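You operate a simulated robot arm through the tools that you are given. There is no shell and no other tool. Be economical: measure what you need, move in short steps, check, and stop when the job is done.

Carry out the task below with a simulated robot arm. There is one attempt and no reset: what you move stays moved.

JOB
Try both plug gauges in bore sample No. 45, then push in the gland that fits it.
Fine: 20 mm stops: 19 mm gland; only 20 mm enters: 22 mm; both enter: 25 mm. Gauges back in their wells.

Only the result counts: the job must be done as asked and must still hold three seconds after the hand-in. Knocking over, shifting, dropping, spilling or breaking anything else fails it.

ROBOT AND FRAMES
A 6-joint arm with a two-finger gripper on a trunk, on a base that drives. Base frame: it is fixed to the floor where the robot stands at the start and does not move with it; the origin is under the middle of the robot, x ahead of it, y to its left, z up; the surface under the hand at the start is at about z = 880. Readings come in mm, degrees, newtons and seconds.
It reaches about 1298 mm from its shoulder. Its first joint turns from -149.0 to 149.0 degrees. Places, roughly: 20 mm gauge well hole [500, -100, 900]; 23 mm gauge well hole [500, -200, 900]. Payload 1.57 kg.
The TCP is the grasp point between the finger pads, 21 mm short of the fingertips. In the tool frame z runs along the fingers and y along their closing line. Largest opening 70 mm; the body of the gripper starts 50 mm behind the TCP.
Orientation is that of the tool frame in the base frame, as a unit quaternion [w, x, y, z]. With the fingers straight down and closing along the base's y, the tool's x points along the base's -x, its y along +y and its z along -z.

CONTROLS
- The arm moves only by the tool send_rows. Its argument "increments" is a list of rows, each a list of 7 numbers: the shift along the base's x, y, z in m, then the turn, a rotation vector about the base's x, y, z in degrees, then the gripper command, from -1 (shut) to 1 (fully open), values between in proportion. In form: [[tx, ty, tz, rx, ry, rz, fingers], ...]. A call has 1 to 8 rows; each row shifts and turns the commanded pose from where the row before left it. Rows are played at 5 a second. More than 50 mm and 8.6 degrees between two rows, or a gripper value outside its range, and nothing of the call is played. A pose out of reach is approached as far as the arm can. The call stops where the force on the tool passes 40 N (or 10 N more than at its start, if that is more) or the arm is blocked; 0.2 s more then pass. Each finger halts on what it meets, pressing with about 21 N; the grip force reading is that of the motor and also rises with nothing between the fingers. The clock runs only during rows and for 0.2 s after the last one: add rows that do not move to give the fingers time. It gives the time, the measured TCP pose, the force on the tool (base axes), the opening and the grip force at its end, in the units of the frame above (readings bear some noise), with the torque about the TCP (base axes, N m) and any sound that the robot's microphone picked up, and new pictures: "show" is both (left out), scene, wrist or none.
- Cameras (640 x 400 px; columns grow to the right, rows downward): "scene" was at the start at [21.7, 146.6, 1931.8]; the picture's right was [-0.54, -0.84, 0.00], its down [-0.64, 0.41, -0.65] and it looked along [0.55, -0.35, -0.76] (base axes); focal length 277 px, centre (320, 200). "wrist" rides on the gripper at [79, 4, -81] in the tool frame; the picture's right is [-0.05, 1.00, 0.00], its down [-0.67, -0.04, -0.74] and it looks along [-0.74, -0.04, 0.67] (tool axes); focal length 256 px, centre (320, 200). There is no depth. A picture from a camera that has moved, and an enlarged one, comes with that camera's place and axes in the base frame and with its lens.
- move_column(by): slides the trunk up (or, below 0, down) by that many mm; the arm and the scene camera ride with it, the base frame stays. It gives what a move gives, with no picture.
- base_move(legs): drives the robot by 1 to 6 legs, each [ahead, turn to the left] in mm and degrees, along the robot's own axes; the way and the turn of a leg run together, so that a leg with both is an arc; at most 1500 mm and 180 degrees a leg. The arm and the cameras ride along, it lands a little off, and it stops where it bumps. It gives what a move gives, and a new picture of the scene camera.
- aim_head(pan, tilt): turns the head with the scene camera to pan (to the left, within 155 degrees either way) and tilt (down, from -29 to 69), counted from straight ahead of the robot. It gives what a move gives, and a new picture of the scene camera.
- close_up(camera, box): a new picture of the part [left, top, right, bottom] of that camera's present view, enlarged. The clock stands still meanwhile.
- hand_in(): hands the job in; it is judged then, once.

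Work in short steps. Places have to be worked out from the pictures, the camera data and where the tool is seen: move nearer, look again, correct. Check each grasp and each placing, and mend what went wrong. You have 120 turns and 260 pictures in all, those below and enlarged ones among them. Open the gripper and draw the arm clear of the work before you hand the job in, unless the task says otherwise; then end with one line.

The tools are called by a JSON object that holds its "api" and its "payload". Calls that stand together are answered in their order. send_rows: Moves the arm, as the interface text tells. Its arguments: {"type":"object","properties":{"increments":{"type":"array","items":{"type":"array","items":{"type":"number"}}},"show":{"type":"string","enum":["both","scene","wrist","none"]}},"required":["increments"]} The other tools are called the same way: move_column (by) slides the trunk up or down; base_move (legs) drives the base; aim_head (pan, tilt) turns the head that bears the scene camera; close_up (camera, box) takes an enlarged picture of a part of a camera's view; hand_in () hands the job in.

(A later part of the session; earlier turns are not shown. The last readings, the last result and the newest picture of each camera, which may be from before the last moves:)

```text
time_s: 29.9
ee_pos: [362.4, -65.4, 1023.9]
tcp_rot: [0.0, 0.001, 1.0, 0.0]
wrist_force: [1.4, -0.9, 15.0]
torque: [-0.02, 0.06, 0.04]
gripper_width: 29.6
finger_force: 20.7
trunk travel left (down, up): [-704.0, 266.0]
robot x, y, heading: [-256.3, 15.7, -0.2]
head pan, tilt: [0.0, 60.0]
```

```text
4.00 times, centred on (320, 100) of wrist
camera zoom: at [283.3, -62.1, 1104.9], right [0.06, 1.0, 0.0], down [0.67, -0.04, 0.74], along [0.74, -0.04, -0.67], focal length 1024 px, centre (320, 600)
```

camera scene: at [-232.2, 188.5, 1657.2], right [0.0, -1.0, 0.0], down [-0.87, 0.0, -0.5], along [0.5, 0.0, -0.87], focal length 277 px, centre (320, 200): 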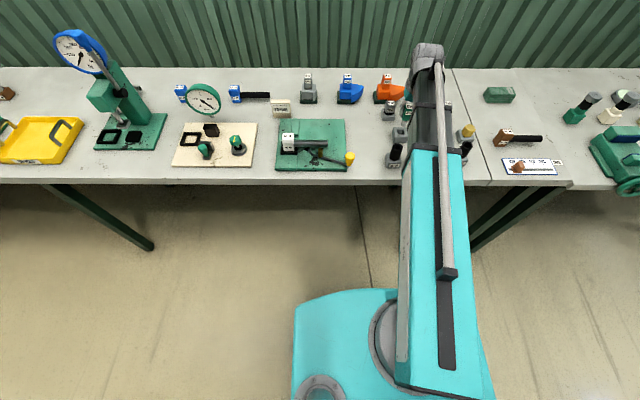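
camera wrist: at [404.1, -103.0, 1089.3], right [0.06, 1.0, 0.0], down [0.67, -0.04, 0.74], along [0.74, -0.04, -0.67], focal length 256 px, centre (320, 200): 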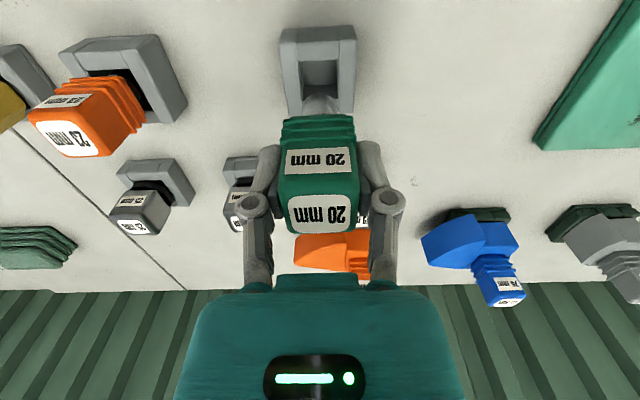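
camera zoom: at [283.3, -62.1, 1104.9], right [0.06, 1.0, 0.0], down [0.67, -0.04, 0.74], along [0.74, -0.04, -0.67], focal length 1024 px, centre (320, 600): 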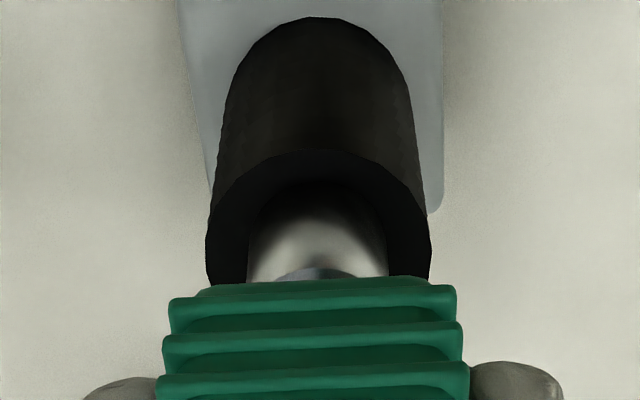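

Contact at tip z≈962 with ~15 N; the gauge slid ~2 mm in the grip. To make sure it is not just misaligned I probe sideways ±1 mm and read forces.

{"api": "send_rows", "payload": {"increments": [[0.001, 0, 0, 0, 0, 0, -1], [0, 0, 0, 0, 0, 0, -1]], "show": "none"}}

{"api": "send_rows", "payload": {"increments": [[0.001, 0, 0, 0, 0, 0, -1], [0, 0, 0, 0, 0, 0, -1]], "show": "none"}}

{"api": "send_rows", "payload": {"increments": [[-0.002, 0, 0, 0, 0, 0, -1], [0, 0, 0, 0, 0, 0, -1]], "show": "none"}}

{"api": "send_rows", "payload": {"increments": [[-0.001, 0, 0, 0, 0, 0, -1], [0, 0, 0, 0, 0, 0, -1]], "show": "none"}}

{"api": "close_up", "payload": {"camera": "wrist", "box": [240, 50, 400, 150]}}

```text
time_s: 30.5
ee_pos: [361.6, -65.8, 1022.8]
tcp_rot: [-0.001, 0.002, 1.0, 0.0]
wrist_force: [-1.4, 0.6, 11.2]
torque: [0.02, 0.28, -0.01]
gripper_width: 29.7
finger_force: 20.3
trunk travel left (down, up): [-704.0, 266.0]
robot x, y, heading: [-255.9, 15.8, 0.2]
head pan, tilt: [0.0, 60.0]
```

```text
time_s: 31.1
ee_pos: [364.1, -65.2, 1022.7]
tcp_rot: [0.0, 0.001, 1.0, 0.0]
wrist_force: [0.3, 0.3, -2.3]
torque: [0.0, -0.02, 0.01]
gripper_width: 29.7
finger_force: 21.0
trunk travel left (down, up): [-704.0, 266.0]
robot x, y, heading: [-257.4, 17.0, 0.0]
head pan, tilt: [0.0, 60.0]
```

```text
time_s: 31.7
ee_pos: [363.4, -66.3, 1023.5]
tcp_rot: [0.0, 0.001, 1.0, 0.0]
wrist_force: [1.9, -0.9, -0.2]
torque: [-0.08, -0.06, 0.01]
gripper_width: 29.5
finger_force: 21.1
trunk travel left (down, up): [-704.0, 266.0]
robot x, y, heading: [-254.9, 16.9, 0.4]
head pan, tilt: [0.0, 60.0]
```

```text
time_s: 32.3
ee_pos: [362.3, -64.9, 1023.0]
tcp_rot: [-0.001, 0.002, 1.0, 0.001]
wrist_force: [2.6, -0.7, 3.1]
torque: [-0.01, -0.05, 0.05]
gripper_width: 29.7
finger_force: 21.4
trunk travel left (down, up): [-704.0, 266.0]
robot x, y, heading: [-253.5, 16.1, 0.1]
head pan, tilt: [0.0, 60.0]
```

```text
4.00 times, centred on (320, 100) of wrist
camera zoom: at [283.7, -61.7, 1104.6], right [0.06, 1.0, 0.0], down [0.67, -0.04, 0.74], along [0.74, -0.04, -0.67], focal length 1024 px, centre (320, 600)
```

zoom: 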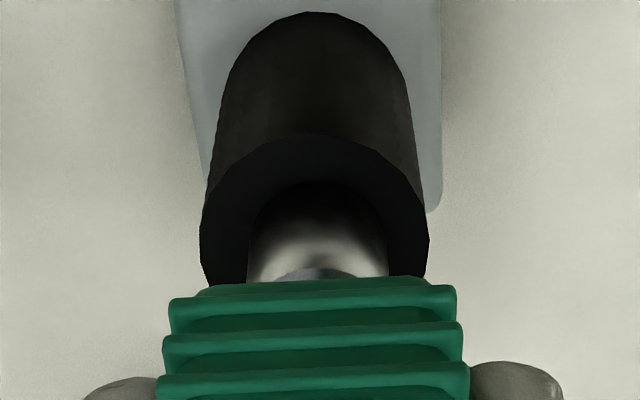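

At +2 mm the axial force vanished and moving back drags the tube — the plug nose may have entered. I return to the force-free position and look.

{"api": "send_rows", "payload": {"increments": [[0.0015, 0, 0, 0, 0, 0, -1], [0.001, 0, 0, 0, 0, 0, -1], [0, 0, 0, 0, 0, 0, -1]], "show": "none"}}

{"api": "close_up", "payload": {"camera": "wrist", "box": [240, 50, 400, 150]}}

{"api": "close_up", "payload": {"camera": "scene", "box": [370, 100, 450, 180]}}

```text
time_s: 33.1
ee_pos: [363.9, -65.9, 1022.3]
tcp_rot: [-0.001, 0.001, 1.0, 0.0]
wrist_force: [-0.6, -0.3, -3.2]
torque: [0.02, 0.0, 0.04]
gripper_width: 29.7
finger_force: 20.4
trunk travel left (down, up): [-704.0, 266.0]
robot x, y, heading: [-257.4, 13.2, 0.1]
head pan, tilt: [0.0, 60.0]
```

```text
4.00 times, centred on (320, 100) of wrist
camera zoom: at [285.7, -62.5, 1104.4], right [0.06, 1.0, 0.0], down [0.67, -0.04, 0.74], along [0.74, -0.04, -0.67], focal length 1024 px, centre (320, 600)
```

zoom: 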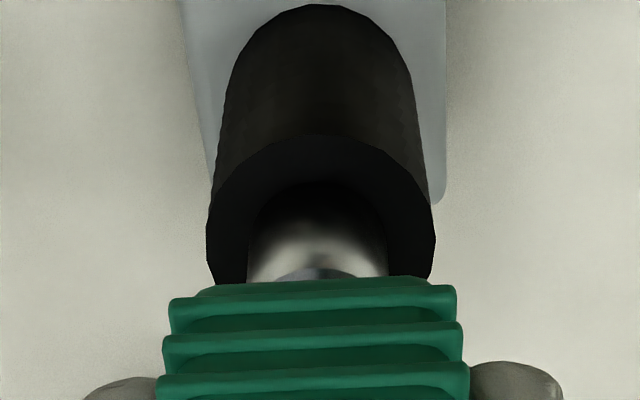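

```text
5.00 times, centred on (410, 140) of scene
camera zoom: at [-232.3, 188.5, 1672.2], right [0.0, -1.0, 0.0], down [-0.87, 0.0, -0.5], along [0.5, 0.0, -0.87], focal length 1385 px, centre (-130, 500)
```

zoom: 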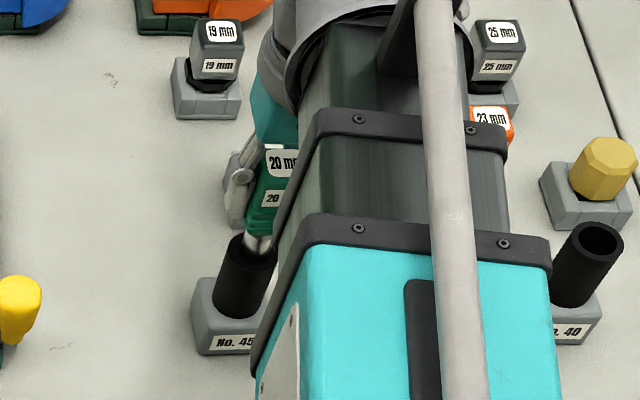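

Upright and force-free at x≈363.8. I go on down in small steps.

{"api": "send_rows", "payload": {"increments": [[0, 0.0003, 0, 0, 0, 0, -1], [0, 0, 0, 0, 0, 0, -1]], "show": "none"}}

{"api": "move_column", "payload": {"by": -2}}

{"api": "move_column", "payload": {"by": -2}}

{"api": "close_up", "payload": {"camera": "wrist", "box": [240, 50, 400, 150]}}

```text
time_s: 33.7
ee_pos: [362.2, -65.5, 1023.0]
tcp_rot: [-0.001, 0.001, 1.0, 0.0]
wrist_force: [1.4, 0.4, -2.4]
torque: [-0.03, -0.07, 0.0]
gripper_width: 29.6
finger_force: 20.9
trunk travel left (down, up): [-704.0, 266.0]
robot x, y, heading: [-255.5, 18.3, -0.2]
head pan, tilt: [0.0, 60.0]
```

```text
time_s: 34.2
ee_pos: [363.3, -65.3, 1021.8]
tcp_rot: [0.0, 0.001, 1.0, 0.0]
wrist_force: [5.7, -0.3, 15.4]
torque: [-0.09, -0.24, 0.04]
gripper_width: 29.8
finger_force: 20.6
trunk travel left (down, up): [-702.0, 268.0]
robot x, y, heading: [-254.5, 16.9, -0.0]
head pan, tilt: [0.0, 60.0]
```

```text
time_s: 34.7
ee_pos: [363.4, -64.7, 1019.8]
tcp_rot: [-0.001, 0.002, 1.0, 0.0]
wrist_force: [5.2, 0.1, 14.4]
torque: [-0.03, -0.14, 0.03]
gripper_width: 29.5
finger_force: 21.4
trunk travel left (down, up): [-700.0, 270.0]
robot x, y, heading: [-256.2, 14.9, -0.1]
head pan, tilt: [0.0, 60.0]
```

```text
4.00 times, centred on (320, 100) of wrist
camera zoom: at [284.8, -61.8, 1100.8], right [0.06, 1.0, 0.0], down [0.67, -0.04, 0.74], along [0.74, -0.04, -0.67], focal length 1024 px, centre (320, 600)
```

zoom: 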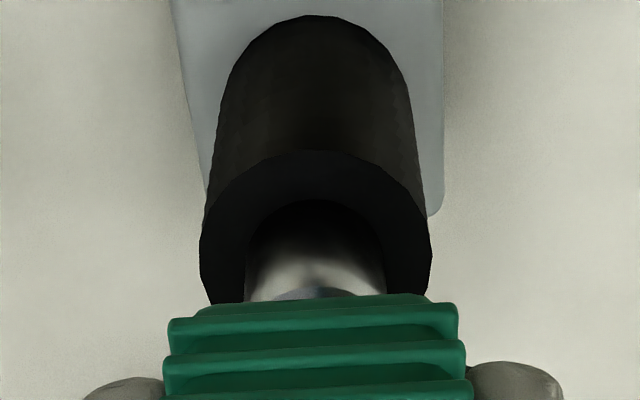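

Contact again with a +x reaction, so the bore centre lies further +x. I nudge +x in 0.7 mm steps under light pressure.

{"api": "send_rows", "payload": {"increments": [[0.0008, 0, 0, 0, 0, 0, -1], [0, 0, 0, 0, 0, 0, -1]], "show": "none"}}

{"api": "send_rows", "payload": {"increments": [[0.0008, 0, 0, 0, 0, 0, -1], [0, 0, 0, 0, 0, 0, -1]], "show": "none"}}

{"api": "send_rows", "payload": {"increments": [[0.0008, 0, 0, 0, 0, 0, -1], [0, 0, 0, 0, 0, 0, -1]], "show": "none"}}

{"api": "close_up", "payload": {"camera": "wrist", "box": [240, 50, 400, 150]}}

```text
time_s: 35.3
ee_pos: [363.2, -64.8, 1018.5]
tcp_rot: [-0.001, 0.002, 1.0, 0.0]
wrist_force: [1.5, -0.1, 8.5]
torque: [0.0, 0.01, 0.02]
gripper_width: 29.9
finger_force: 20.7
trunk travel left (down, up): [-700.0, 270.0]
robot x, y, heading: [-256.5, 11.9, 0.0]
head pan, tilt: [0.0, 60.0]
```

```text
time_s: 35.9
ee_pos: [364.4, -65.9, 1019.7]
tcp_rot: [-0.001, 0.002, 1.0, 0.0]
wrist_force: [-3.3, 0.7, 4.8]
torque: [0.05, 0.24, 0.0]
gripper_width: 29.8
finger_force: 20.6
trunk travel left (down, up): [-700.0, 270.0]
robot x, y, heading: [-257.7, 15.6, 0.1]
head pan, tilt: [0.0, 60.0]
```

```text
time_s: 36.5
ee_pos: [365.7, -66.3, 1019.2]
tcp_rot: [0.0, 0.002, 1.0, 0.0]
wrist_force: [-4.0, 2.4, 7.5]
torque: [0.14, 0.24, 0.0]
gripper_width: 30.0
finger_force: 21.2
trunk travel left (down, up): [-700.0, 270.0]
robot x, y, heading: [-258.6, 15.8, -0.4]
head pan, tilt: [0.0, 60.0]
```

```text
4.00 times, centred on (320, 100) of wrist
camera zoom: at [286.5, -61.9, 1101.0], right [0.06, 1.0, 0.0], down [0.67, -0.04, 0.74], along [0.74, -0.04, -0.67], focal length 1024 px, centre (320, 600)
```

zoom: 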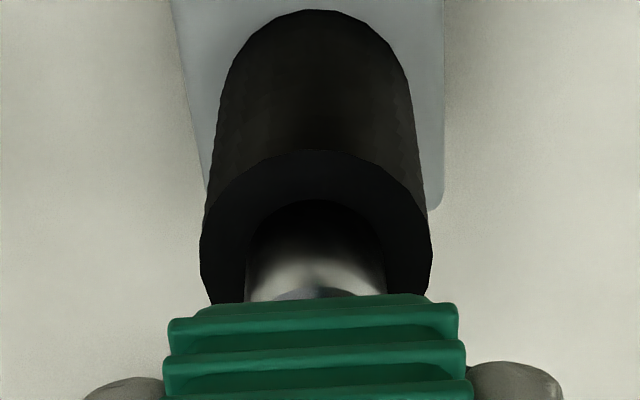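

The nose is captive; the lateral force crosses zero about 1.2 mm back. I centre there and press once more.

{"api": "send_rows", "payload": {"increments": [[-0.0011, 0, 0, 0, 0, 0, -1], [0, 0, 0, 0, 0, 0, -1], [0, 0, 0, 0, 0, 0, -1]], "show": "none"}}

{"api": "move_column", "payload": {"by": -2}}

{"api": "close_up", "payload": {"camera": "wrist", "box": [240, 50, 400, 150]}}

{"api": "close_up", "payload": {"camera": "scene", "box": [370, 100, 450, 180]}}

```text
time_s: 37.3
ee_pos: [364.3, -65.2, 1018.4]
tcp_rot: [-0.001, 0.001, 1.0, 0.0]
wrist_force: [-2.9, 2.9, 4.2]
torque: [0.16, 0.13, 0.0]
gripper_width: 29.6
finger_force: 21.1
trunk travel left (down, up): [-700.0, 270.0]
robot x, y, heading: [-257.4, 18.5, 0.2]
head pan, tilt: [0.0, 60.0]
```

```text
time_s: 37.9
ee_pos: [362.8, -66.4, 1018.3]
tcp_rot: [-0.001, 0.001, 1.0, -0.001]
wrist_force: [-1.0, 1.3, 17.4]
torque: [0.05, 0.02, 0.02]
gripper_width: 29.9
finger_force: 21.4
trunk travel left (down, up): [-698.0, 272.0]
robot x, y, heading: [-253.8, 20.6, 0.1]
head pan, tilt: [0.0, 60.0]
```

```text
4.00 times, centred on (320, 100) of wrist
camera zoom: at [285.2, -62.1, 1099.2], right [0.06, 1.0, 0.0], down [0.67, -0.04, 0.74], along [0.74, -0.04, -0.67], focal length 1024 px, centre (320, 600)
```

zoom: 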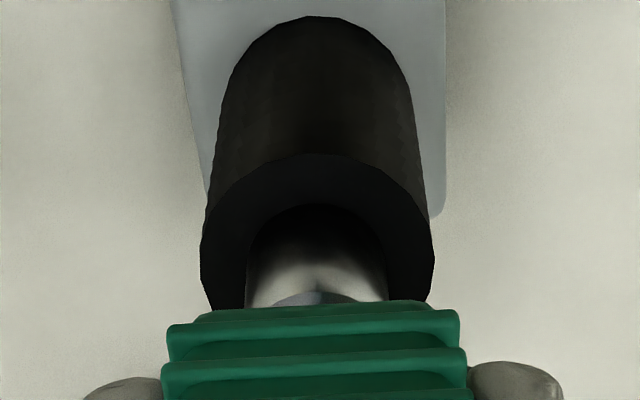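

```text
5.00 times, centred on (410, 140) of scene
camera zoom: at [-234.3, 188.9, 1666.4], right [0.0, -1.0, 0.0], down [-0.87, 0.0, -0.5], along [0.5, 0.0, -0.87], focal length 1385 px, centre (-130, 500)
```

zoom: 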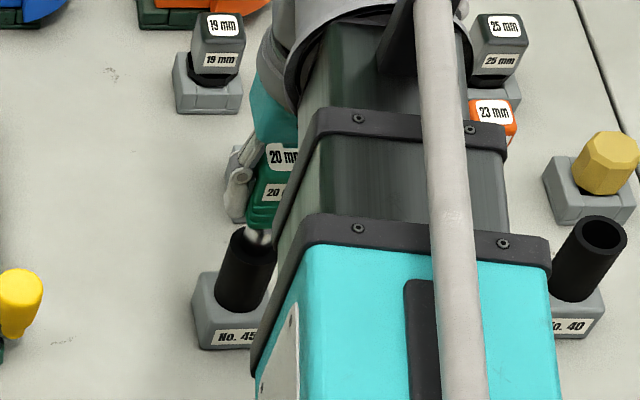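

Centred (lateral ≈1 N) it still stops at 17 N after only the chamfered nose enters, and the bore measures ≈19 mm. The 20 mm stops. I lift out, watching that the tube stays.

{"api": "move_column", "payload": {"by": 8}}

{"api": "move_column", "payload": {"by": 42}}

{"api": "send_rows", "payload": {"increments": [[0, -0.04, 0, 0, 0, 0, -1], [0, 0, 0, 0, 0, 0, -1]], "show": "both"}}

{"api": "close_up", "payload": {"camera": "wrist", "box": [260, 0, 460, 125]}}

```text
time_s: 38.4
ee_pos: [364.7, -66.5, 1024.1]
tcp_rot: [-0.001, 0.002, 1.0, 0.0]
wrist_force: [-0.1, -0.2, -2.4]
torque: [-0.03, 0.01, -0.01]
gripper_width: 29.6
finger_force: 21.1
trunk travel left (down, up): [-706.0, 264.0]
robot x, y, heading: [-254.8, 16.4, -0.1]
head pan, tilt: [0.0, 60.0]
```

```text
time_s: 39.3
ee_pos: [364.1, -66.2, 1067.2]
tcp_rot: [0.0, 0.002, 1.0, 0.0]
wrist_force: [-0.2, -1.0, -2.6]
torque: [0.02, 0.0, -0.01]
gripper_width: 29.8
finger_force: 21.0
trunk travel left (down, up): [-748.0, 222.0]
robot x, y, heading: [-257.2, 14.5, 0.1]
head pan, tilt: [0.0, 60.0]
```

```text
time_s: 39.9
ee_pos: [363.5, -107.4, 1067.4]
tcp_rot: [-0.001, 0.002, 1.0, 0.0]
wrist_force: [-0.1, -0.9, -2.8]
torque: [0.07, 0.03, 0.01]
gripper_width: 29.9
finger_force: 20.9
trunk travel left (down, up): [-748.0, 222.0]
robot x, y, heading: [-253.6, 16.5, 0.2]
head pan, tilt: [0.0, 60.0]
camera scene: at [-232.4, 187.8, 1716.3], right [0.0, -1.0, 0.0], down [-0.87, 0.0, -0.5], along [0.5, 0.0, -0.87], focal length 277 px, centre (320, 200)
camera wrist: at [285.5, -103.1, 1148.4], right [0.06, 1.0, 0.0], down [0.67, -0.04, 0.74], along [0.74, -0.04, -0.67], focal length 256 px, centre (320, 200)
```

scene: 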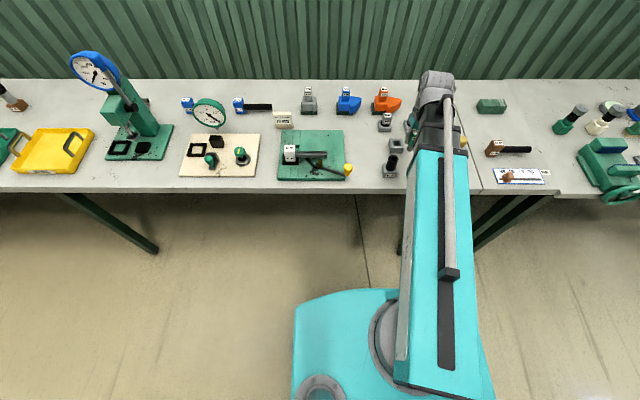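
wrist: 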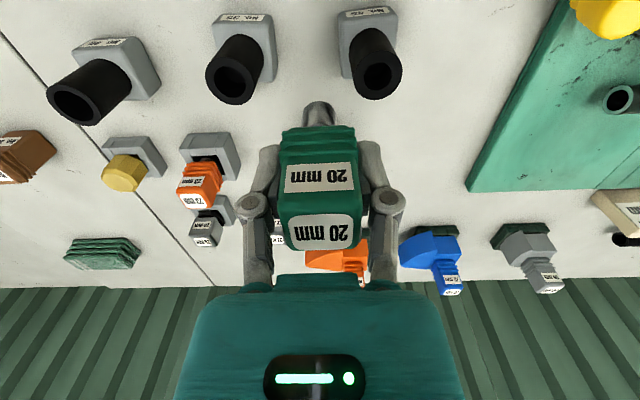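

```text
3.20 times, centred on (360, 62) of wrist
camera zoom: at [285.5, -103.1, 1148.4], right [0.06, 1.0, 0.0], down [0.67, -0.04, 0.74], along [0.74, -0.04, -0.67], focal length 819 px, centre (192, 640)
```

zoom: 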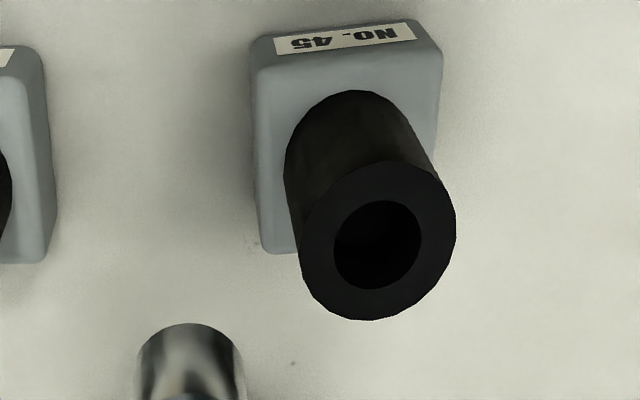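

Sample unmoved; bore again measures ≈19.2 mm. I return the 20 mm gauge over its well at (482,-107).

{"api": "send_rows", "payload": {"increments": [[0.04, 0, 0, 0, 0, 0, -1], [0.04, 0, 0, 0, 0, 0, -1], [0.0385, 0, 0, 0, 0, 0, -1], [0, 0, 0, 0, 0, 0, -1]], "show": "none"}}

{"api": "move_column", "payload": {"by": -60}}

{"api": "close_up", "payload": {"camera": "wrist", "box": [220, 0, 420, 130]}}

```text
time_s: 40.9
ee_pos: [481.4, -107.1, 1066.0]
tcp_rot: [-0.001, 0.002, 1.0, -0.001]
wrist_force: [-0.5, -0.1, -2.2]
torque: [0.0, 0.02, 0.03]
gripper_width: 29.6
finger_force: 21.2
trunk travel left (down, up): [-748.0, 222.0]
robot x, y, heading: [-254.9, 18.6, 0.2]
head pan, tilt: [0.0, 60.0]
```

```text
time_s: 41.9
ee_pos: [480.7, -107.1, 1007.0]
tcp_rot: [-0.001, 0.002, 1.0, -0.001]
wrist_force: [0.1, -0.3, -2.7]
torque: [-0.01, 0.03, 0.0]
gripper_width: 29.5
finger_force: 21.2
trunk travel left (down, up): [-688.0, 282.0]
robot x, y, heading: [-256.2, 19.6, -0.1]
head pan, tilt: [0.0, 60.0]
```

```text
3.08 times, centred on (320, 65) of wrist
camera zoom: at [403.3, -103.8, 1088.4], right [0.06, 1.0, 0.0], down [0.67, -0.04, 0.74], along [0.74, -0.04, -0.67], focal length 788 px, centre (320, 615)
```

zoom: 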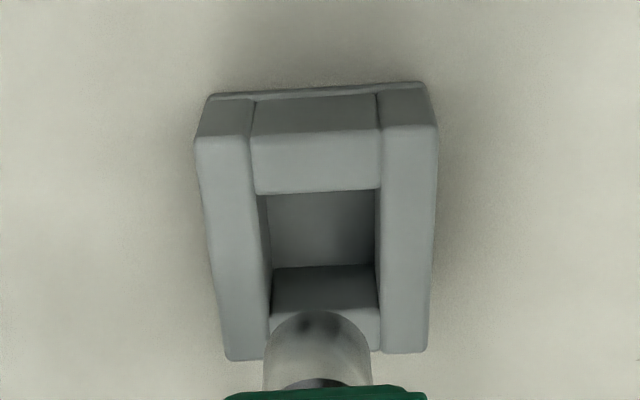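

I correct by +0.7 mm in x and y and lower in steps.

{"api": "send_rows", "payload": {"increments": [[0.0007, 0.0007, 0, 0, 0, 0, -1], [0, 0, 0, 0, 0, 0, -1]], "show": "none"}}

{"api": "move_column", "payload": {"by": -35}}

{"api": "move_column", "payload": {"by": -15}}

{"api": "close_up", "payload": {"camera": "wrist", "box": [220, 0, 420, 130]}}

```text
time_s: 42.5
ee_pos: [482.1, -107.4, 1006.2]
tcp_rot: [0.0, 0.002, 1.0, 0.0]
wrist_force: [-0.2, -0.1, -2.7]
torque: [-0.02, 0.05, 0.01]
gripper_width: 29.7
finger_force: 20.6
trunk travel left (down, up): [-688.0, 282.0]
robot x, y, heading: [-252.7, 14.9, 0.2]
head pan, tilt: [0.0, 60.0]
```

```text
time_s: 43.3
ee_pos: [482.3, -105.8, 973.1]
tcp_rot: [-0.001, 0.001, 1.0, 0.0]
wrist_force: [-0.3, 0.7, -2.5]
torque: [0.04, 0.0, -0.02]
gripper_width: 29.6
finger_force: 21.0
trunk travel left (down, up): [-653.0, 317.0]
robot x, y, heading: [-252.8, 17.4, -0.1]
head pan, tilt: [0.0, 60.0]
```

```text
time_s: 43.9
ee_pos: [481.9, -106.8, 957.3]
tcp_rot: [0.0, 0.001, 1.0, 0.0]
wrist_force: [0.1, 1.1, -2.1]
torque: [0.0, 0.01, 0.0]
gripper_width: 29.6
finger_force: 21.2
trunk travel left (down, up): [-638.0, 332.0]
robot x, y, heading: [-254.3, 18.0, -0.0]
head pan, tilt: [0.0, 60.0]
```

```text
3.08 times, centred on (320, 65) of wrist
camera zoom: at [403.9, -103.1, 1038.4], right [0.06, 1.0, 0.0], down [0.67, -0.04, 0.74], along [0.74, -0.04, -0.67], focal length 788 px, centre (320, 615)
```

zoom: 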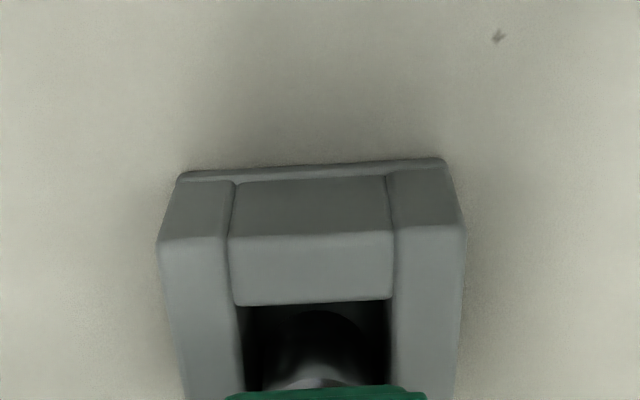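

The plug is in the hole; I lower to the floor.

{"api": "move_column", "payload": {"by": -11}}

{"api": "move_column", "payload": {"by": -3}}

{"api": "move_column", "payload": {"by": -2}}

```text
time_s: 44.5
ee_pos: [482.2, -106.9, 946.0]
tcp_rot: [-0.002, 0.001, 1.0, -0.001]
wrist_force: [-0.4, 0.5, -1.6]
torque: [-0.01, 0.03, 0.0]
gripper_width: 29.6
finger_force: 21.0
trunk travel left (down, up): [-627.0, 343.0]
robot x, y, heading: [-258.0, 14.1, 0.1]
head pan, tilt: [0.0, 60.0]
```

```text
time_s: 45.0
ee_pos: [481.2, -105.4, 942.9]
tcp_rot: [-0.001, 0.001, 1.0, -0.001]
wrist_force: [0.5, 0.4, -3.1]
torque: [-0.01, 0.03, -0.02]
gripper_width: 29.7
finger_force: 21.5
trunk travel left (down, up): [-624.0, 346.0]
robot x, y, heading: [-254.1, 15.8, -0.1]
head pan, tilt: [0.0, 60.0]
```

```text
time_s: 45.5
ee_pos: [482.3, -106.0, 941.5]
tcp_rot: [0.0, 0.002, 1.0, 0.0]
wrist_force: [0.6, -0.1, -1.3]
torque: [0.03, 0.0, -0.01]
gripper_width: 29.7
finger_force: 21.2
trunk travel left (down, up): [-622.0, 348.0]
robot x, y, heading: [-256.7, 14.3, -0.1]
head pan, tilt: [0.0, 60.0]
```

{"api": "move_column", "payload": {"by": -2}}

{"api": "send_rows", "payload": {"increments": [[0, 0, 0, 0, 0, 0, -1]], "show": "wrist"}}

```text
time_s: 46.0
ee_pos: [481.8, -106.4, 939.4]
tcp_rot: [0.0, 0.002, 1.0, 0.0]
wrist_force: [4.1, -2.7, 16.8]
torque: [-0.07, -0.17, 0.03]
gripper_width: 29.9
finger_force: 21.6
trunk travel left (down, up): [-620.0, 350.0]
robot x, y, heading: [-256.3, 16.4, -0.4]
head pan, tilt: [0.0, 60.0]
```

```text
time_s: 46.4
ee_pos: [480.7, -106.5, 938.7]
tcp_rot: [-0.001, 0.002, 1.0, 0.0]
wrist_force: [3.9, -3.4, 16.2]
torque: [-0.07, -0.18, -0.01]
gripper_width: 29.4
finger_force: 20.8
trunk travel left (down, up): [-620.0, 350.0]
robot x, y, heading: [-253.7, 16.8, -0.1]
head pan, tilt: [0.0, 60.0]
camera wrist: at [403.2, -103.3, 1021.1], right [0.06, 1.0, 0.0], down [0.67, -0.04, 0.74], along [0.74, -0.04, -0.67], focal length 256 px, centre (320, 200)
```

wrist: 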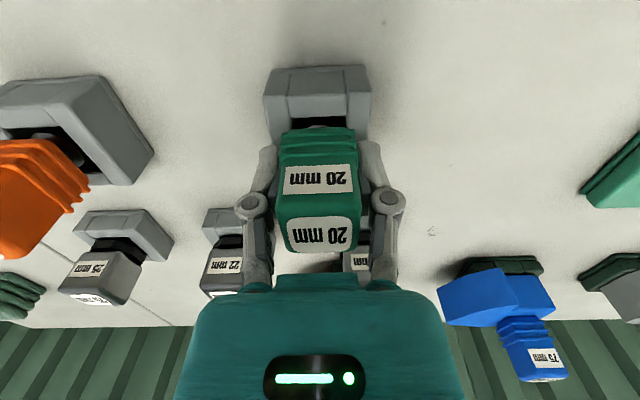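

It is seated on the floor. I ease 1 mm up and open.

{"api": "move_column", "payload": {"by": 1}}

{"api": "send_rows", "payload": {"increments": [[0, 0, 0, 0, 0, 0, -0.2], [0, 0, 0, 0, 0, 0, 0.2], [0, 0, 0, 0, 0, 0, 0.7], [0, 0, 0, 0, 0, 0, 0.7], [0, 0, 0, 0, 0, 0, 0.7]], "show": "none"}}

{"api": "move_column", "payload": {"by": 80}}

{"api": "send_rows", "payload": {"increments": [[0, -0.03, 0, 0, 0, 0, 1], [0, -0.03, 0, 0, 0, 0, 1], [0, -0.03, 0, 0, 0, 0, 1], [0, -0.015, 0, 0, 0, 0, 1], [0, 0, 0, 0, 0, 0, 1]], "show": "both"}}

```text
time_s: 47.0
ee_pos: [482.1, -105.6, 939.9]
tcp_rot: [-0.001, 0.001, 1.0, -0.001]
wrist_force: [-0.6, -0.5, -0.6]
torque: [0.0, 0.01, 0.04]
gripper_width: 29.6
finger_force: 20.6
trunk travel left (down, up): [-621.0, 349.0]
robot x, y, heading: [-256.5, 18.4, 0.2]
head pan, tilt: [0.0, 60.0]
```

```text
time_s: 48.1
ee_pos: [483.1, -106.3, 940.1]
tcp_rot: [0.0, 0.002, 1.0, 0.001]
wrist_force: [-0.4, -0.4, 0.1]
torque: [-0.03, -0.03, -0.02]
gripper_width: 59.5
finger_force: 0.1
trunk travel left (down, up): [-621.0, 349.0]
robot x, y, heading: [-254.0, 14.4, -0.3]
head pan, tilt: [0.0, 60.0]
```

```text
time_s: 49.3
ee_pos: [482.3, -106.9, 1020.4]
tcp_rot: [-0.001, 0.002, 1.0, -0.001]
wrist_force: [0.4, -0.4, 0.3]
torque: [-0.01, 0.02, 0.03]
gripper_width: 59.3
finger_force: 0.1
trunk travel left (down, up): [-701.0, 269.0]
robot x, y, heading: [-259.0, 16.1, -0.2]
head pan, tilt: [0.0, 60.0]
```

```text
time_s: 50.5
ee_pos: [482.4, -212.9, 1020.5]
tcp_rot: [0.0, 0.002, 1.0, 0.0]
wrist_force: [-0.9, 0.2, 0.5]
torque: [-0.01, 0.04, -0.01]
gripper_width: 69.9
finger_force: 0.1
trunk travel left (down, up): [-701.0, 269.0]
robot x, y, heading: [-257.2, 16.3, 0.3]
head pan, tilt: [0.0, 60.0]
camera scene: at [-232.5, 188.4, 1669.3], right [0.0, -1.0, 0.0], down [-0.87, 0.0, -0.5], along [0.5, 0.0, -0.87], focal length 277 px, centre (320, 200)
camera wrist: at [404.2, -208.8, 1101.5], right [0.06, 1.0, 0.0], down [0.67, -0.04, 0.74], along [0.74, -0.04, -0.67], focal length 256 px, centre (320, 200)
```

scene: 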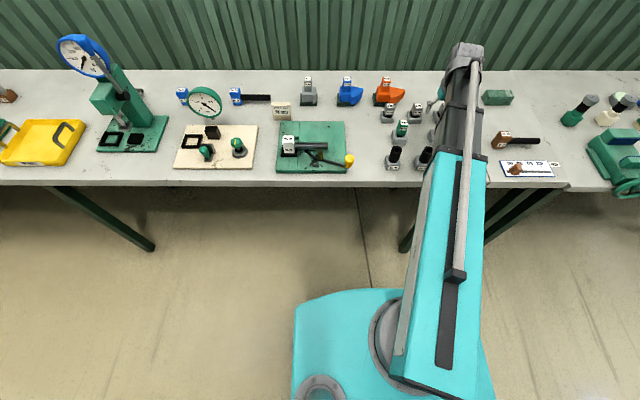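
wrist: 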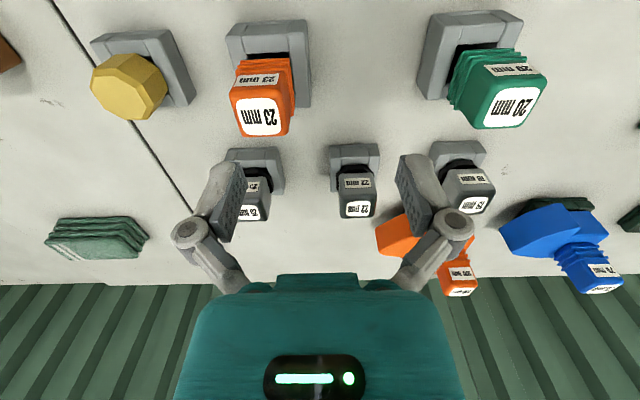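

Green gauge is back in its well. The orange head is near (481,-247); I move over it.

{"api": "send_rows", "payload": {"increments": [[0, -0.02, 0, 0, 0, 0, 1], [-0.001, -0.015, 0, 0, 0, 0, 1], [0, 0, 0, 0, 0, 0, 1]], "show": "wrist"}}

{"api": "close_up", "payload": {"camera": "wrist", "box": [240, 20, 400, 140]}}

```text
time_s: 51.3
ee_pos: [480.1, -247.6, 1019.5]
tcp_rot: [-0.001, 0.001, 1.0, 0.0]
wrist_force: [0.7, 0.4, 0.4]
torque: [0.01, 0.01, 0.02]
gripper_width: 70.0
finger_force: 0.0
trunk travel left (down, up): [-701.0, 269.0]
robot x, y, heading: [-257.1, 19.5, 0.1]
head pan, tilt: [0.0, 60.0]
camera wrist: at [402.1, -243.9, 1101.5], right [0.06, 1.0, 0.0], down [0.67, -0.04, 0.74], along [0.74, -0.04, -0.67], focal length 256 px, centre (320, 200)
```

wrist: 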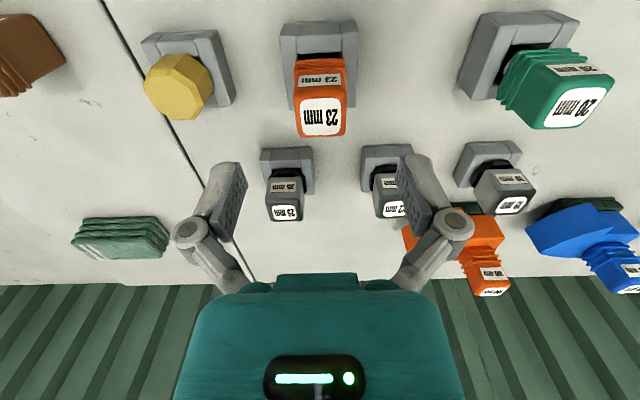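

```text
3.33 times, centred on (320, 80) of wrist
camera zoom: at [402.1, -243.9, 1101.5], right [0.06, 1.0, 0.0], down [0.67, -0.04, 0.74], along [0.74, -0.04, -0.67], focal length 853 px, centre (320, 600)
```

zoom: 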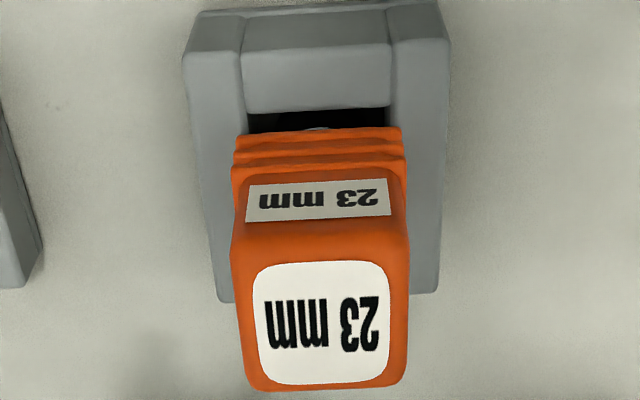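

Aligned in y; I descend 76 mm and close.

{"api": "move_column", "payload": {"by": -76}}

{"api": "send_rows", "payload": {"increments": [[0, 0, 0, 0, 0, 0, 0.3], [0, 0, 0, 0, 0, 0, -0.3], [0, 0, 0, 0, 0, 0, -1], [0, 0, 0, 0, 0, 0, -1], [0, 0, 0, 0, 0, 0, -1]], "show": "wrist"}}

```text
time_s: 52.5
ee_pos: [481.2, -247.0, 944.1]
tcp_rot: [-0.001, 0.002, 1.0, 0.0]
wrist_force: [-0.8, 0.0, 0.4]
torque: [-0.02, 0.02, -0.01]
gripper_width: 70.1
finger_force: 0.1
trunk travel left (down, up): [-625.0, 345.0]
robot x, y, heading: [-257.2, 17.6, 0.1]
head pan, tilt: [0.0, 60.0]
```

```text
time_s: 53.6
ee_pos: [479.7, -247.8, 943.5]
tcp_rot: [-0.001, 0.002, 1.0, 0.0]
wrist_force: [0.3, 1.0, -0.1]
torque: [0.02, 0.0, -0.02]
gripper_width: 29.6
finger_force: 20.6
trunk travel left (down, up): [-625.0, 345.0]
robot x, y, heading: [-253.3, 16.1, -0.1]
head pan, tilt: [0.0, 60.0]
camera wrist: at [402.1, -243.8, 1025.5], right [0.06, 1.0, 0.0], down [0.67, -0.04, 0.74], along [0.74, -0.04, -0.67], focal length 256 px, centre (320, 200)
```

wrist: 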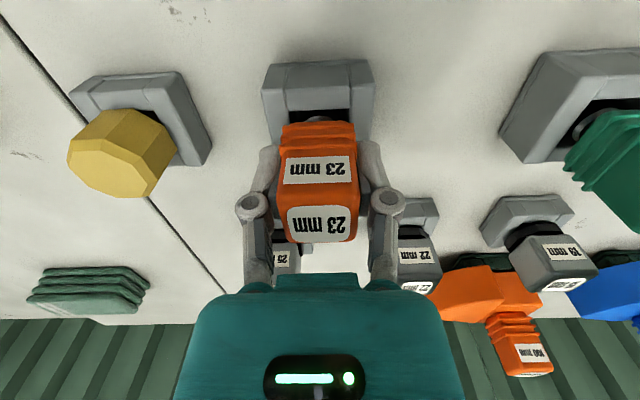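

Gripped. I lift 120 mm and carry it to above No. 45.

{"api": "move_column", "payload": {"by": 120}}

{"api": "send_rows", "payload": {"increments": [[-0.02, 0.03, 0, 0, 0, 0, -1], [-0.02, 0.03, 0, 0, 0, 0, -1], [-0.02, 0.03, 0, 0, 0, 0, -1], [-0.02, 0.03, 0, 0, 0, 0, -1], [-0.02, 0.03, 0, 0, 0, 0, -1], [-0.0167, 0.0315, 0, 0, 0, 0, -1], [0, 0, 0, 0, 0, 0, -1]], "show": "both"}}

```text
time_s: 55.1
ee_pos: [480.2, -247.8, 1062.5]
tcp_rot: [0.0, 0.002, 1.0, -0.001]
wrist_force: [0.3, -0.1, -2.6]
torque: [-0.02, 0.01, -0.01]
gripper_width: 29.5
finger_force: 20.8
trunk travel left (down, up): [-745.0, 225.0]
robot x, y, heading: [-255.3, 15.1, -0.1]
head pan, tilt: [0.0, 60.0]
```

```text
time_s: 56.8
ee_pos: [362.1, -65.3, 1063.3]
tcp_rot: [0.0, 0.002, 1.0, 0.001]
wrist_force: [0.4, 0.0, -1.7]
torque: [0.01, -0.01, 0.02]
gripper_width: 30.0
finger_force: 21.3
trunk travel left (down, up): [-745.0, 225.0]
robot x, y, heading: [-252.9, 18.3, 0.1]
head pan, tilt: [0.0, 60.0]
camera scene: at [-232.3, 188.8, 1713.2], right [0.0, -1.0, 0.0], down [-0.87, 0.0, -0.5], along [0.5, 0.0, -0.87], focal length 277 px, centre (320, 200)
camera wrist: at [284.3, -62.9, 1145.4], right [0.06, 1.0, 0.0], down [0.67, -0.04, 0.74], along [0.74, -0.04, -0.67], focal length 256 px, centre (320, 200)
```

scene: 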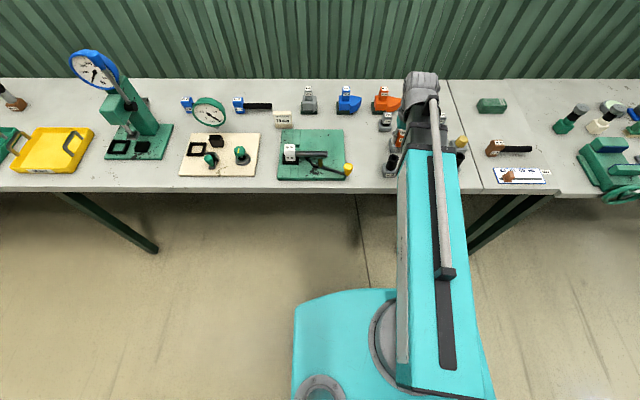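
wrist: 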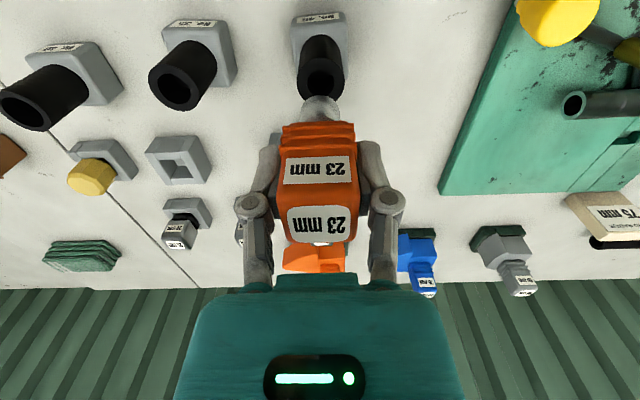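

I correct +1.0/+0.5 mm and lower to near the rim.

{"api": "send_rows", "payload": {"increments": [[0.001, 0.0005, 0, 0, 0, 0, -1], [0, 0, 0, 0, 0, 0, -1]], "show": "none"}}

{"api": "move_column", "payload": {"by": -33}}

{"api": "close_up", "payload": {"camera": "wrist", "box": [240, 50, 400, 150]}}

{"api": "move_column", "payload": {"by": -4}}

{"api": "move_column", "payload": {"by": -2}}

```text
time_s: 57.4
ee_pos: [364.7, -66.4, 1063.2]
tcp_rot: [-0.001, 0.002, 1.0, 0.0]
wrist_force: [-0.4, 0.3, -2.2]
torque: [0.04, 0.02, 0.0]
gripper_width: 29.7
finger_force: 21.3
trunk travel left (down, up): [-745.0, 225.0]
robot x, y, heading: [-252.5, 15.6, 0.2]
head pan, tilt: [0.0, 60.0]
```

```text
time_s: 58.1
ee_pos: [363.5, -66.9, 1031.4]
tcp_rot: [-0.001, 0.002, 1.0, 0.0]
wrist_force: [-0.6, 0.0, -2.6]
torque: [0.02, 0.04, -0.01]
gripper_width: 29.5
finger_force: 21.3
trunk travel left (down, up): [-712.0, 258.0]
robot x, y, heading: [-254.2, 18.5, -0.1]
head pan, tilt: [0.0, 60.0]
```

```text
4.00 times, centred on (320, 100) of wrist
camera zoom: at [285.5, -62.7, 1112.4], right [0.06, 1.0, 0.0], down [0.67, -0.04, 0.74], along [0.74, -0.04, -0.67], focal length 1024 px, centre (320, 600)
```

zoom: 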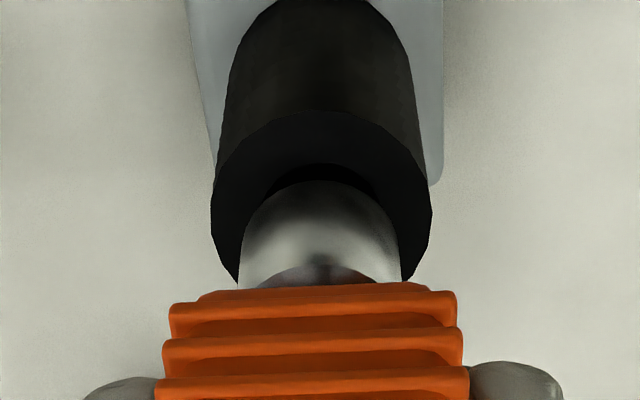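

```text
time_s: 58.7
ee_pos: [364.8, -66.3, 1026.4]
tcp_rot: [-0.002, 0.002, 1.0, 0.0]
wrist_force: [0.2, 0.1, -2.9]
torque: [0.0, 0.0, 0.02]
gripper_width: 29.9
finger_force: 21.0
trunk travel left (down, up): [-708.0, 262.0]
robot x, y, heading: [-252.3, 16.0, -0.2]
head pan, tilt: [0.0, 60.0]
```

```text
time_s: 59.2
ee_pos: [363.5, -66.8, 1024.4]
tcp_rot: [-0.001, 0.003, 1.0, 0.001]
wrist_force: [0.0, 0.3, -2.6]
torque: [-0.03, -0.03, -0.03]
gripper_width: 29.7
finger_force: 21.5
trunk travel left (down, up): [-706.0, 264.0]
robot x, y, heading: [-254.3, 20.4, -0.0]
head pan, tilt: [0.0, 60.0]
```

No contact yet; I continue in 2 mm steps.

{"api": "move_column", "payload": {"by": -2}}

{"api": "move_column", "payload": {"by": -2}}

{"api": "close_up", "payload": {"camera": "wrist", "box": [240, 50, 400, 150]}}

```text
time_s: 59.7
ee_pos: [364.6, -66.4, 1023.3]
tcp_rot: [-0.002, 0.002, 1.0, -0.001]
wrist_force: [1.8, 0.6, -1.6]
torque: [0.04, -0.01, 0.01]
gripper_width: 29.8
finger_force: 21.7
trunk travel left (down, up): [-704.0, 266.0]
robot x, y, heading: [-257.9, 16.4, 0.2]
head pan, tilt: [0.0, 60.0]
```

```text
time_s: 60.2
ee_pos: [362.8, -66.4, 1021.4]
tcp_rot: [0.0, 0.002, 1.0, 0.0]
wrist_force: [5.3, -0.1, 16.7]
torque: [-0.02, -0.18, -0.01]
gripper_width: 29.5
finger_force: 20.9
trunk travel left (down, up): [-702.0, 268.0]
robot x, y, heading: [-254.8, 15.6, 0.3]
head pan, tilt: [0.0, 60.0]
```

```text
4.00 times, centred on (320, 100) of wrist
camera zoom: at [285.0, -62.6, 1103.1], right [0.06, 1.0, 0.0], down [0.67, -0.04, 0.74], along [0.74, -0.04, -0.67], focal length 1024 px, centre (320, 600)
```

zoom: 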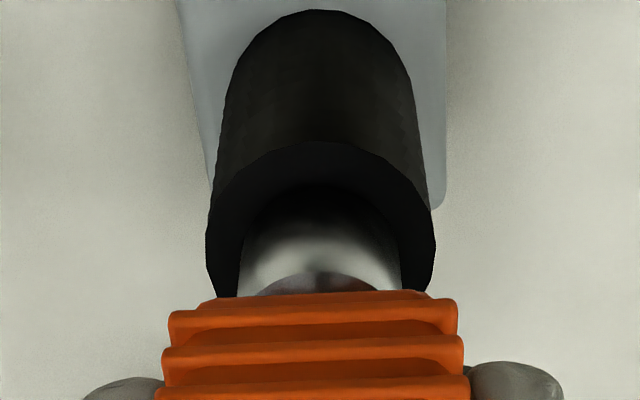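

The 23 mm stops at the rim too, as expected. Verdict: 20 mm stops → 19 mm gland. I lift and return the orange gauge to its well.

{"api": "move_column", "payload": {"by": 42}}

{"api": "send_rows", "payload": {"increments": [[0.02, -0.03, 0, 0, 0, 0, -1], [0.02, -0.03, 0, 0, 0, 0, -1], [0.02, -0.03, 0, 0, 0, 0, -1], [0.02, -0.03, 0, 0, 0, 0, -1], [0.02, -0.03, 0, 0, 0, 0, -1], [0.017, -0.031, 0, 0, 0, 0, -1], [0, 0, 0, 0, 0, 0, -1]], "show": "none"}}

{"api": "move_column", "payload": {"by": -45}}

{"api": "close_up", "payload": {"camera": "wrist", "box": [220, 0, 420, 130]}}

```text
time_s: 61.1
ee_pos: [363.7, -66.7, 1062.7]
tcp_rot: [-0.001, 0.002, 1.0, 0.0]
wrist_force: [0.3, -0.7, -2.3]
torque: [0.03, 0.01, 0.01]
gripper_width: 29.7
finger_force: 21.2
trunk travel left (down, up): [-744.0, 226.0]
robot x, y, heading: [-255.0, 16.4, -0.1]
head pan, tilt: [0.0, 60.0]
```

```text
time_s: 62.7
ee_pos: [478.8, -248.2, 1063.4]
tcp_rot: [-0.001, 0.002, 1.0, 0.0]
wrist_force: [0.2, 0.0, -1.6]
torque: [0.01, -0.03, 0.0]
gripper_width: 29.4
finger_force: 20.7
trunk travel left (down, up): [-744.0, 226.0]
robot x, y, heading: [-253.3, 18.3, -0.1]
head pan, tilt: [0.0, 60.0]
```

```text
time_s: 63.5
ee_pos: [479.2, -246.9, 1018.5]
tcp_rot: [-0.001, 0.001, 1.0, 0.0]
wrist_force: [-0.7, 0.0, -1.9]
torque: [-0.02, 0.02, 0.02]
gripper_width: 29.7
finger_force: 21.1
trunk travel left (down, up): [-699.0, 271.0]
robot x, y, heading: [-255.6, 19.1, -0.0]
head pan, tilt: [0.0, 60.0]
```

```text
3.08 times, centred on (320, 65) of wrist
camera zoom: at [401.5, -243.1, 1099.4], right [0.06, 1.0, 0.0], down [0.67, -0.04, 0.74], along [0.74, -0.04, -0.67], focal length 788 px, centre (320, 615)
```

zoom: 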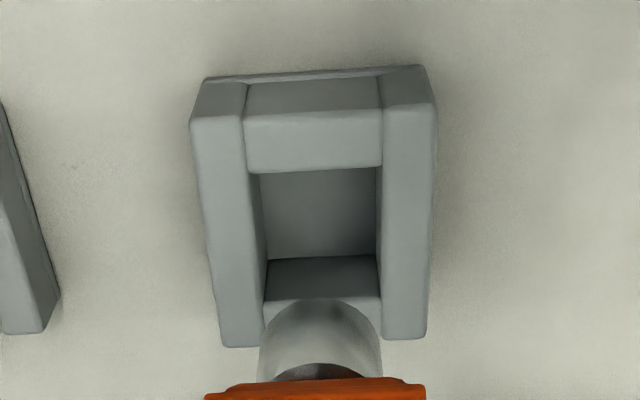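

Small correction, then lower stepwise.

{"api": "send_rows", "payload": {"increments": [[0.0006, -0.0005, 0, 0, 0, 0, -1], [0, 0, 0, 0, 0, 0, -1]], "show": "none"}}

{"api": "move_column", "payload": {"by": -48}}

{"api": "move_column", "payload": {"by": -12}}

{"api": "move_column", "payload": {"by": -12}}

{"api": "close_up", "payload": {"camera": "wrist", "box": [220, 0, 420, 130]}}

{"api": "move_column", "payload": {"by": -3}}

```text
time_s: 64.2
ee_pos: [480.4, -249.2, 1017.3]
tcp_rot: [-0.001, 0.001, 1.0, -0.001]
wrist_force: [0.4, -0.2, -2.3]
torque: [0.02, 0.0, 0.02]
gripper_width: 29.8
finger_force: 21.3
trunk travel left (down, up): [-699.0, 271.0]
robot x, y, heading: [-255.0, 13.5, 0.1]
head pan, tilt: [0.0, 60.0]
```

```text
time_s: 65.0
ee_pos: [480.0, -247.3, 969.6]
tcp_rot: [-0.001, 0.002, 1.0, 0.0]
wrist_force: [0.8, 0.5, -2.5]
torque: [-0.02, 0.01, 0.0]
gripper_width: 29.9
finger_force: 21.1
trunk travel left (down, up): [-651.0, 319.0]
robot x, y, heading: [-253.4, 13.2, -0.1]
head pan, tilt: [0.0, 60.0]
```

```text
time_s: 65.7
ee_pos: [480.3, -247.7, 957.9]
tcp_rot: [-0.001, 0.002, 1.0, 0.0]
wrist_force: [-0.9, 0.1, -2.5]
torque: [0.03, -0.02, -0.03]
gripper_width: 29.7
finger_force: 20.9
trunk travel left (down, up): [-639.0, 331.0]
robot x, y, heading: [-255.4, 16.9, -0.0]
head pan, tilt: [0.0, 60.0]
```

```text
time_s: 66.2
ee_pos: [481.4, -247.6, 947.1]
tcp_rot: [-0.001, 0.002, 1.0, 0.0]
wrist_force: [0.0, -0.6, -2.1]
torque: [0.02, 0.01, 0.01]
gripper_width: 29.7
finger_force: 21.7
trunk travel left (down, up): [-627.0, 343.0]
robot x, y, heading: [-256.6, 19.9, 0.0]
head pan, tilt: [0.0, 60.0]
```

```text
3.08 times, centred on (320, 65) of wrist
camera zoom: at [402.1, -243.8, 1027.4], right [0.06, 1.0, 0.0], down [0.67, -0.04, 0.74], along [0.74, -0.04, -0.67], focal length 788 px, centre (320, 615)
```

zoom: 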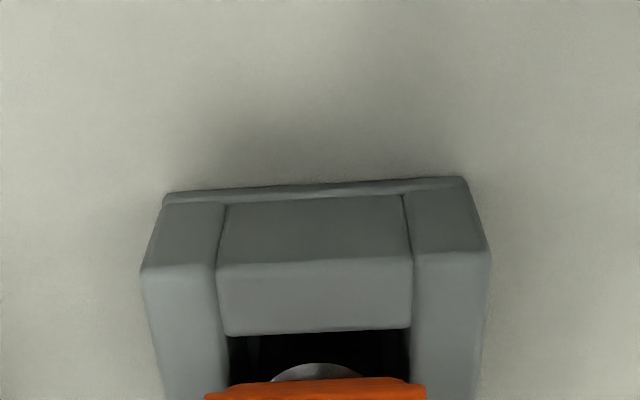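

```text
time_s: 66.8
ee_pos: [480.0, -247.8, 942.3]
tcp_rot: [-0.001, 0.001, 1.0, 0.0]
wrist_force: [1.1, -1.2, -0.8]
torque: [0.02, 0.01, 0.0]
gripper_width: 29.8
finger_force: 20.7
trunk travel left (down, up): [-624.0, 346.0]
robot x, y, heading: [-256.6, 13.6, 0.1]
head pan, tilt: [0.0, 60.0]
```

Nearly seated; two more mm to feel the floor, then ease and release.

{"api": "move_column", "payload": {"by": -1.5}}

{"api": "move_column", "payload": {"by": 0.5}}

{"api": "send_rows", "payload": {"increments": [[0, 0, 0, 0, 0, 0, -0.2], [0, 0, 0, 0, 0, 0, 0.2], [0, 0, 0, 0, 0, 0, 0.7], [0, 0, 0, 0, 0, 0, 0.7], [0, 0, 0, 0, 0, 0, 0.7]], "show": "none"}}

{"api": "move_column", "payload": {"by": 90}}

{"api": "send_rows", "payload": {"increments": [[0.03, 0.03, 0, 0, 0, 0, 1], [0.03, 0.035, 0, 0, 0, 0, 1], [0.03, 0.035, 0, 0, 0, 0, 1], [0.015, 0.04, 0, 0, 0, 0, 1], [0, 0.03, 0, 0, 0, 0, 1], [0, 0, 0, 0, 0, 0, 1]], "show": "both"}}

```text
time_s: 67.3
ee_pos: [480.6, -246.5, 942.6]
tcp_rot: [0.0, 0.002, 1.0, 0.0]
wrist_force: [4.4, -1.8, 17.4]
torque: [-0.02, -0.07, 0.02]
gripper_width: 30.0
finger_force: 21.2
trunk travel left (down, up): [-623.0, 347.0]
robot x, y, heading: [-256.7, 16.9, -0.0]
head pan, tilt: [0.0, 60.0]
```

```text
time_s: 67.8
ee_pos: [478.7, -246.8, 942.1]
tcp_rot: [0.0, 0.001, 1.0, 0.0]
wrist_force: [5.6, -1.6, 12.9]
torque: [0.0, -0.14, 0.0]
gripper_width: 29.7
finger_force: 21.0
trunk travel left (down, up): [-623.0, 347.0]
robot x, y, heading: [-255.8, 16.9, 0.1]
head pan, tilt: [0.0, 60.0]
```

```text
time_s: 69.0
ee_pos: [480.0, -247.7, 942.7]
tcp_rot: [-0.001, 0.002, 1.0, 0.0]
wrist_force: [-0.2, 0.0, 0.0]
torque: [0.01, 0.0, -0.03]
gripper_width: 59.7
finger_force: 0.0
trunk travel left (down, up): [-623.0, 347.0]
robot x, y, heading: [-255.1, 16.0, 0.0]
head pan, tilt: [0.0, 60.0]
```

```text
time_s: 70.2
ee_pos: [480.4, -246.8, 1031.6]
tcp_rot: [-0.001, 0.001, 1.0, 0.0]
wrist_force: [0.2, 0.2, -0.3]
torque: [0.0, -0.05, -0.02]
gripper_width: 59.4
finger_force: 0.0
trunk travel left (down, up): [-713.0, 257.0]
robot x, y, heading: [-255.0, 15.9, -0.2]
head pan, tilt: [0.0, 60.0]
```

```text
time_s: 71.6
ee_pos: [587.5, -79.5, 1031.6]
tcp_rot: [-0.001, 0.002, 1.0, 0.0]
wrist_force: [-0.2, 0.1, -0.2]
torque: [0.0, 0.01, 0.01]
gripper_width: 70.1
finger_force: 0.1
trunk travel left (down, up): [-713.0, 257.0]
robot x, y, heading: [-253.1, 15.4, 0.2]
head pan, tilt: [0.0, 60.0]
camera scene: at [-232.4, 188.7, 1681.3], right [0.0, -1.0, 0.0], down [-0.87, 0.0, -0.5], along [0.5, 0.0, -0.87], focal length 277 px, centre (320, 200)
camera wrist: at [509.2, -74.5, 1113.5], right [0.06, 1.0, 0.0], down [0.67, -0.04, 0.74], along [0.74, -0.04, -0.67], focal length 256 px, centre (320, 200)
```

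scene: 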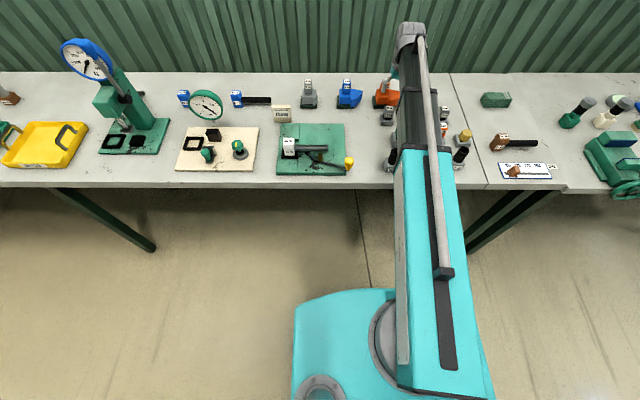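
wrist: 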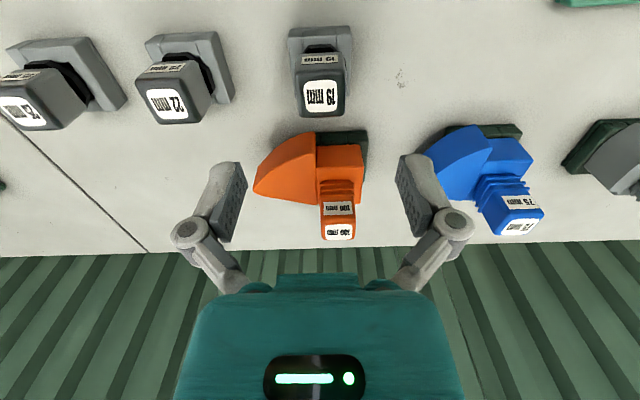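

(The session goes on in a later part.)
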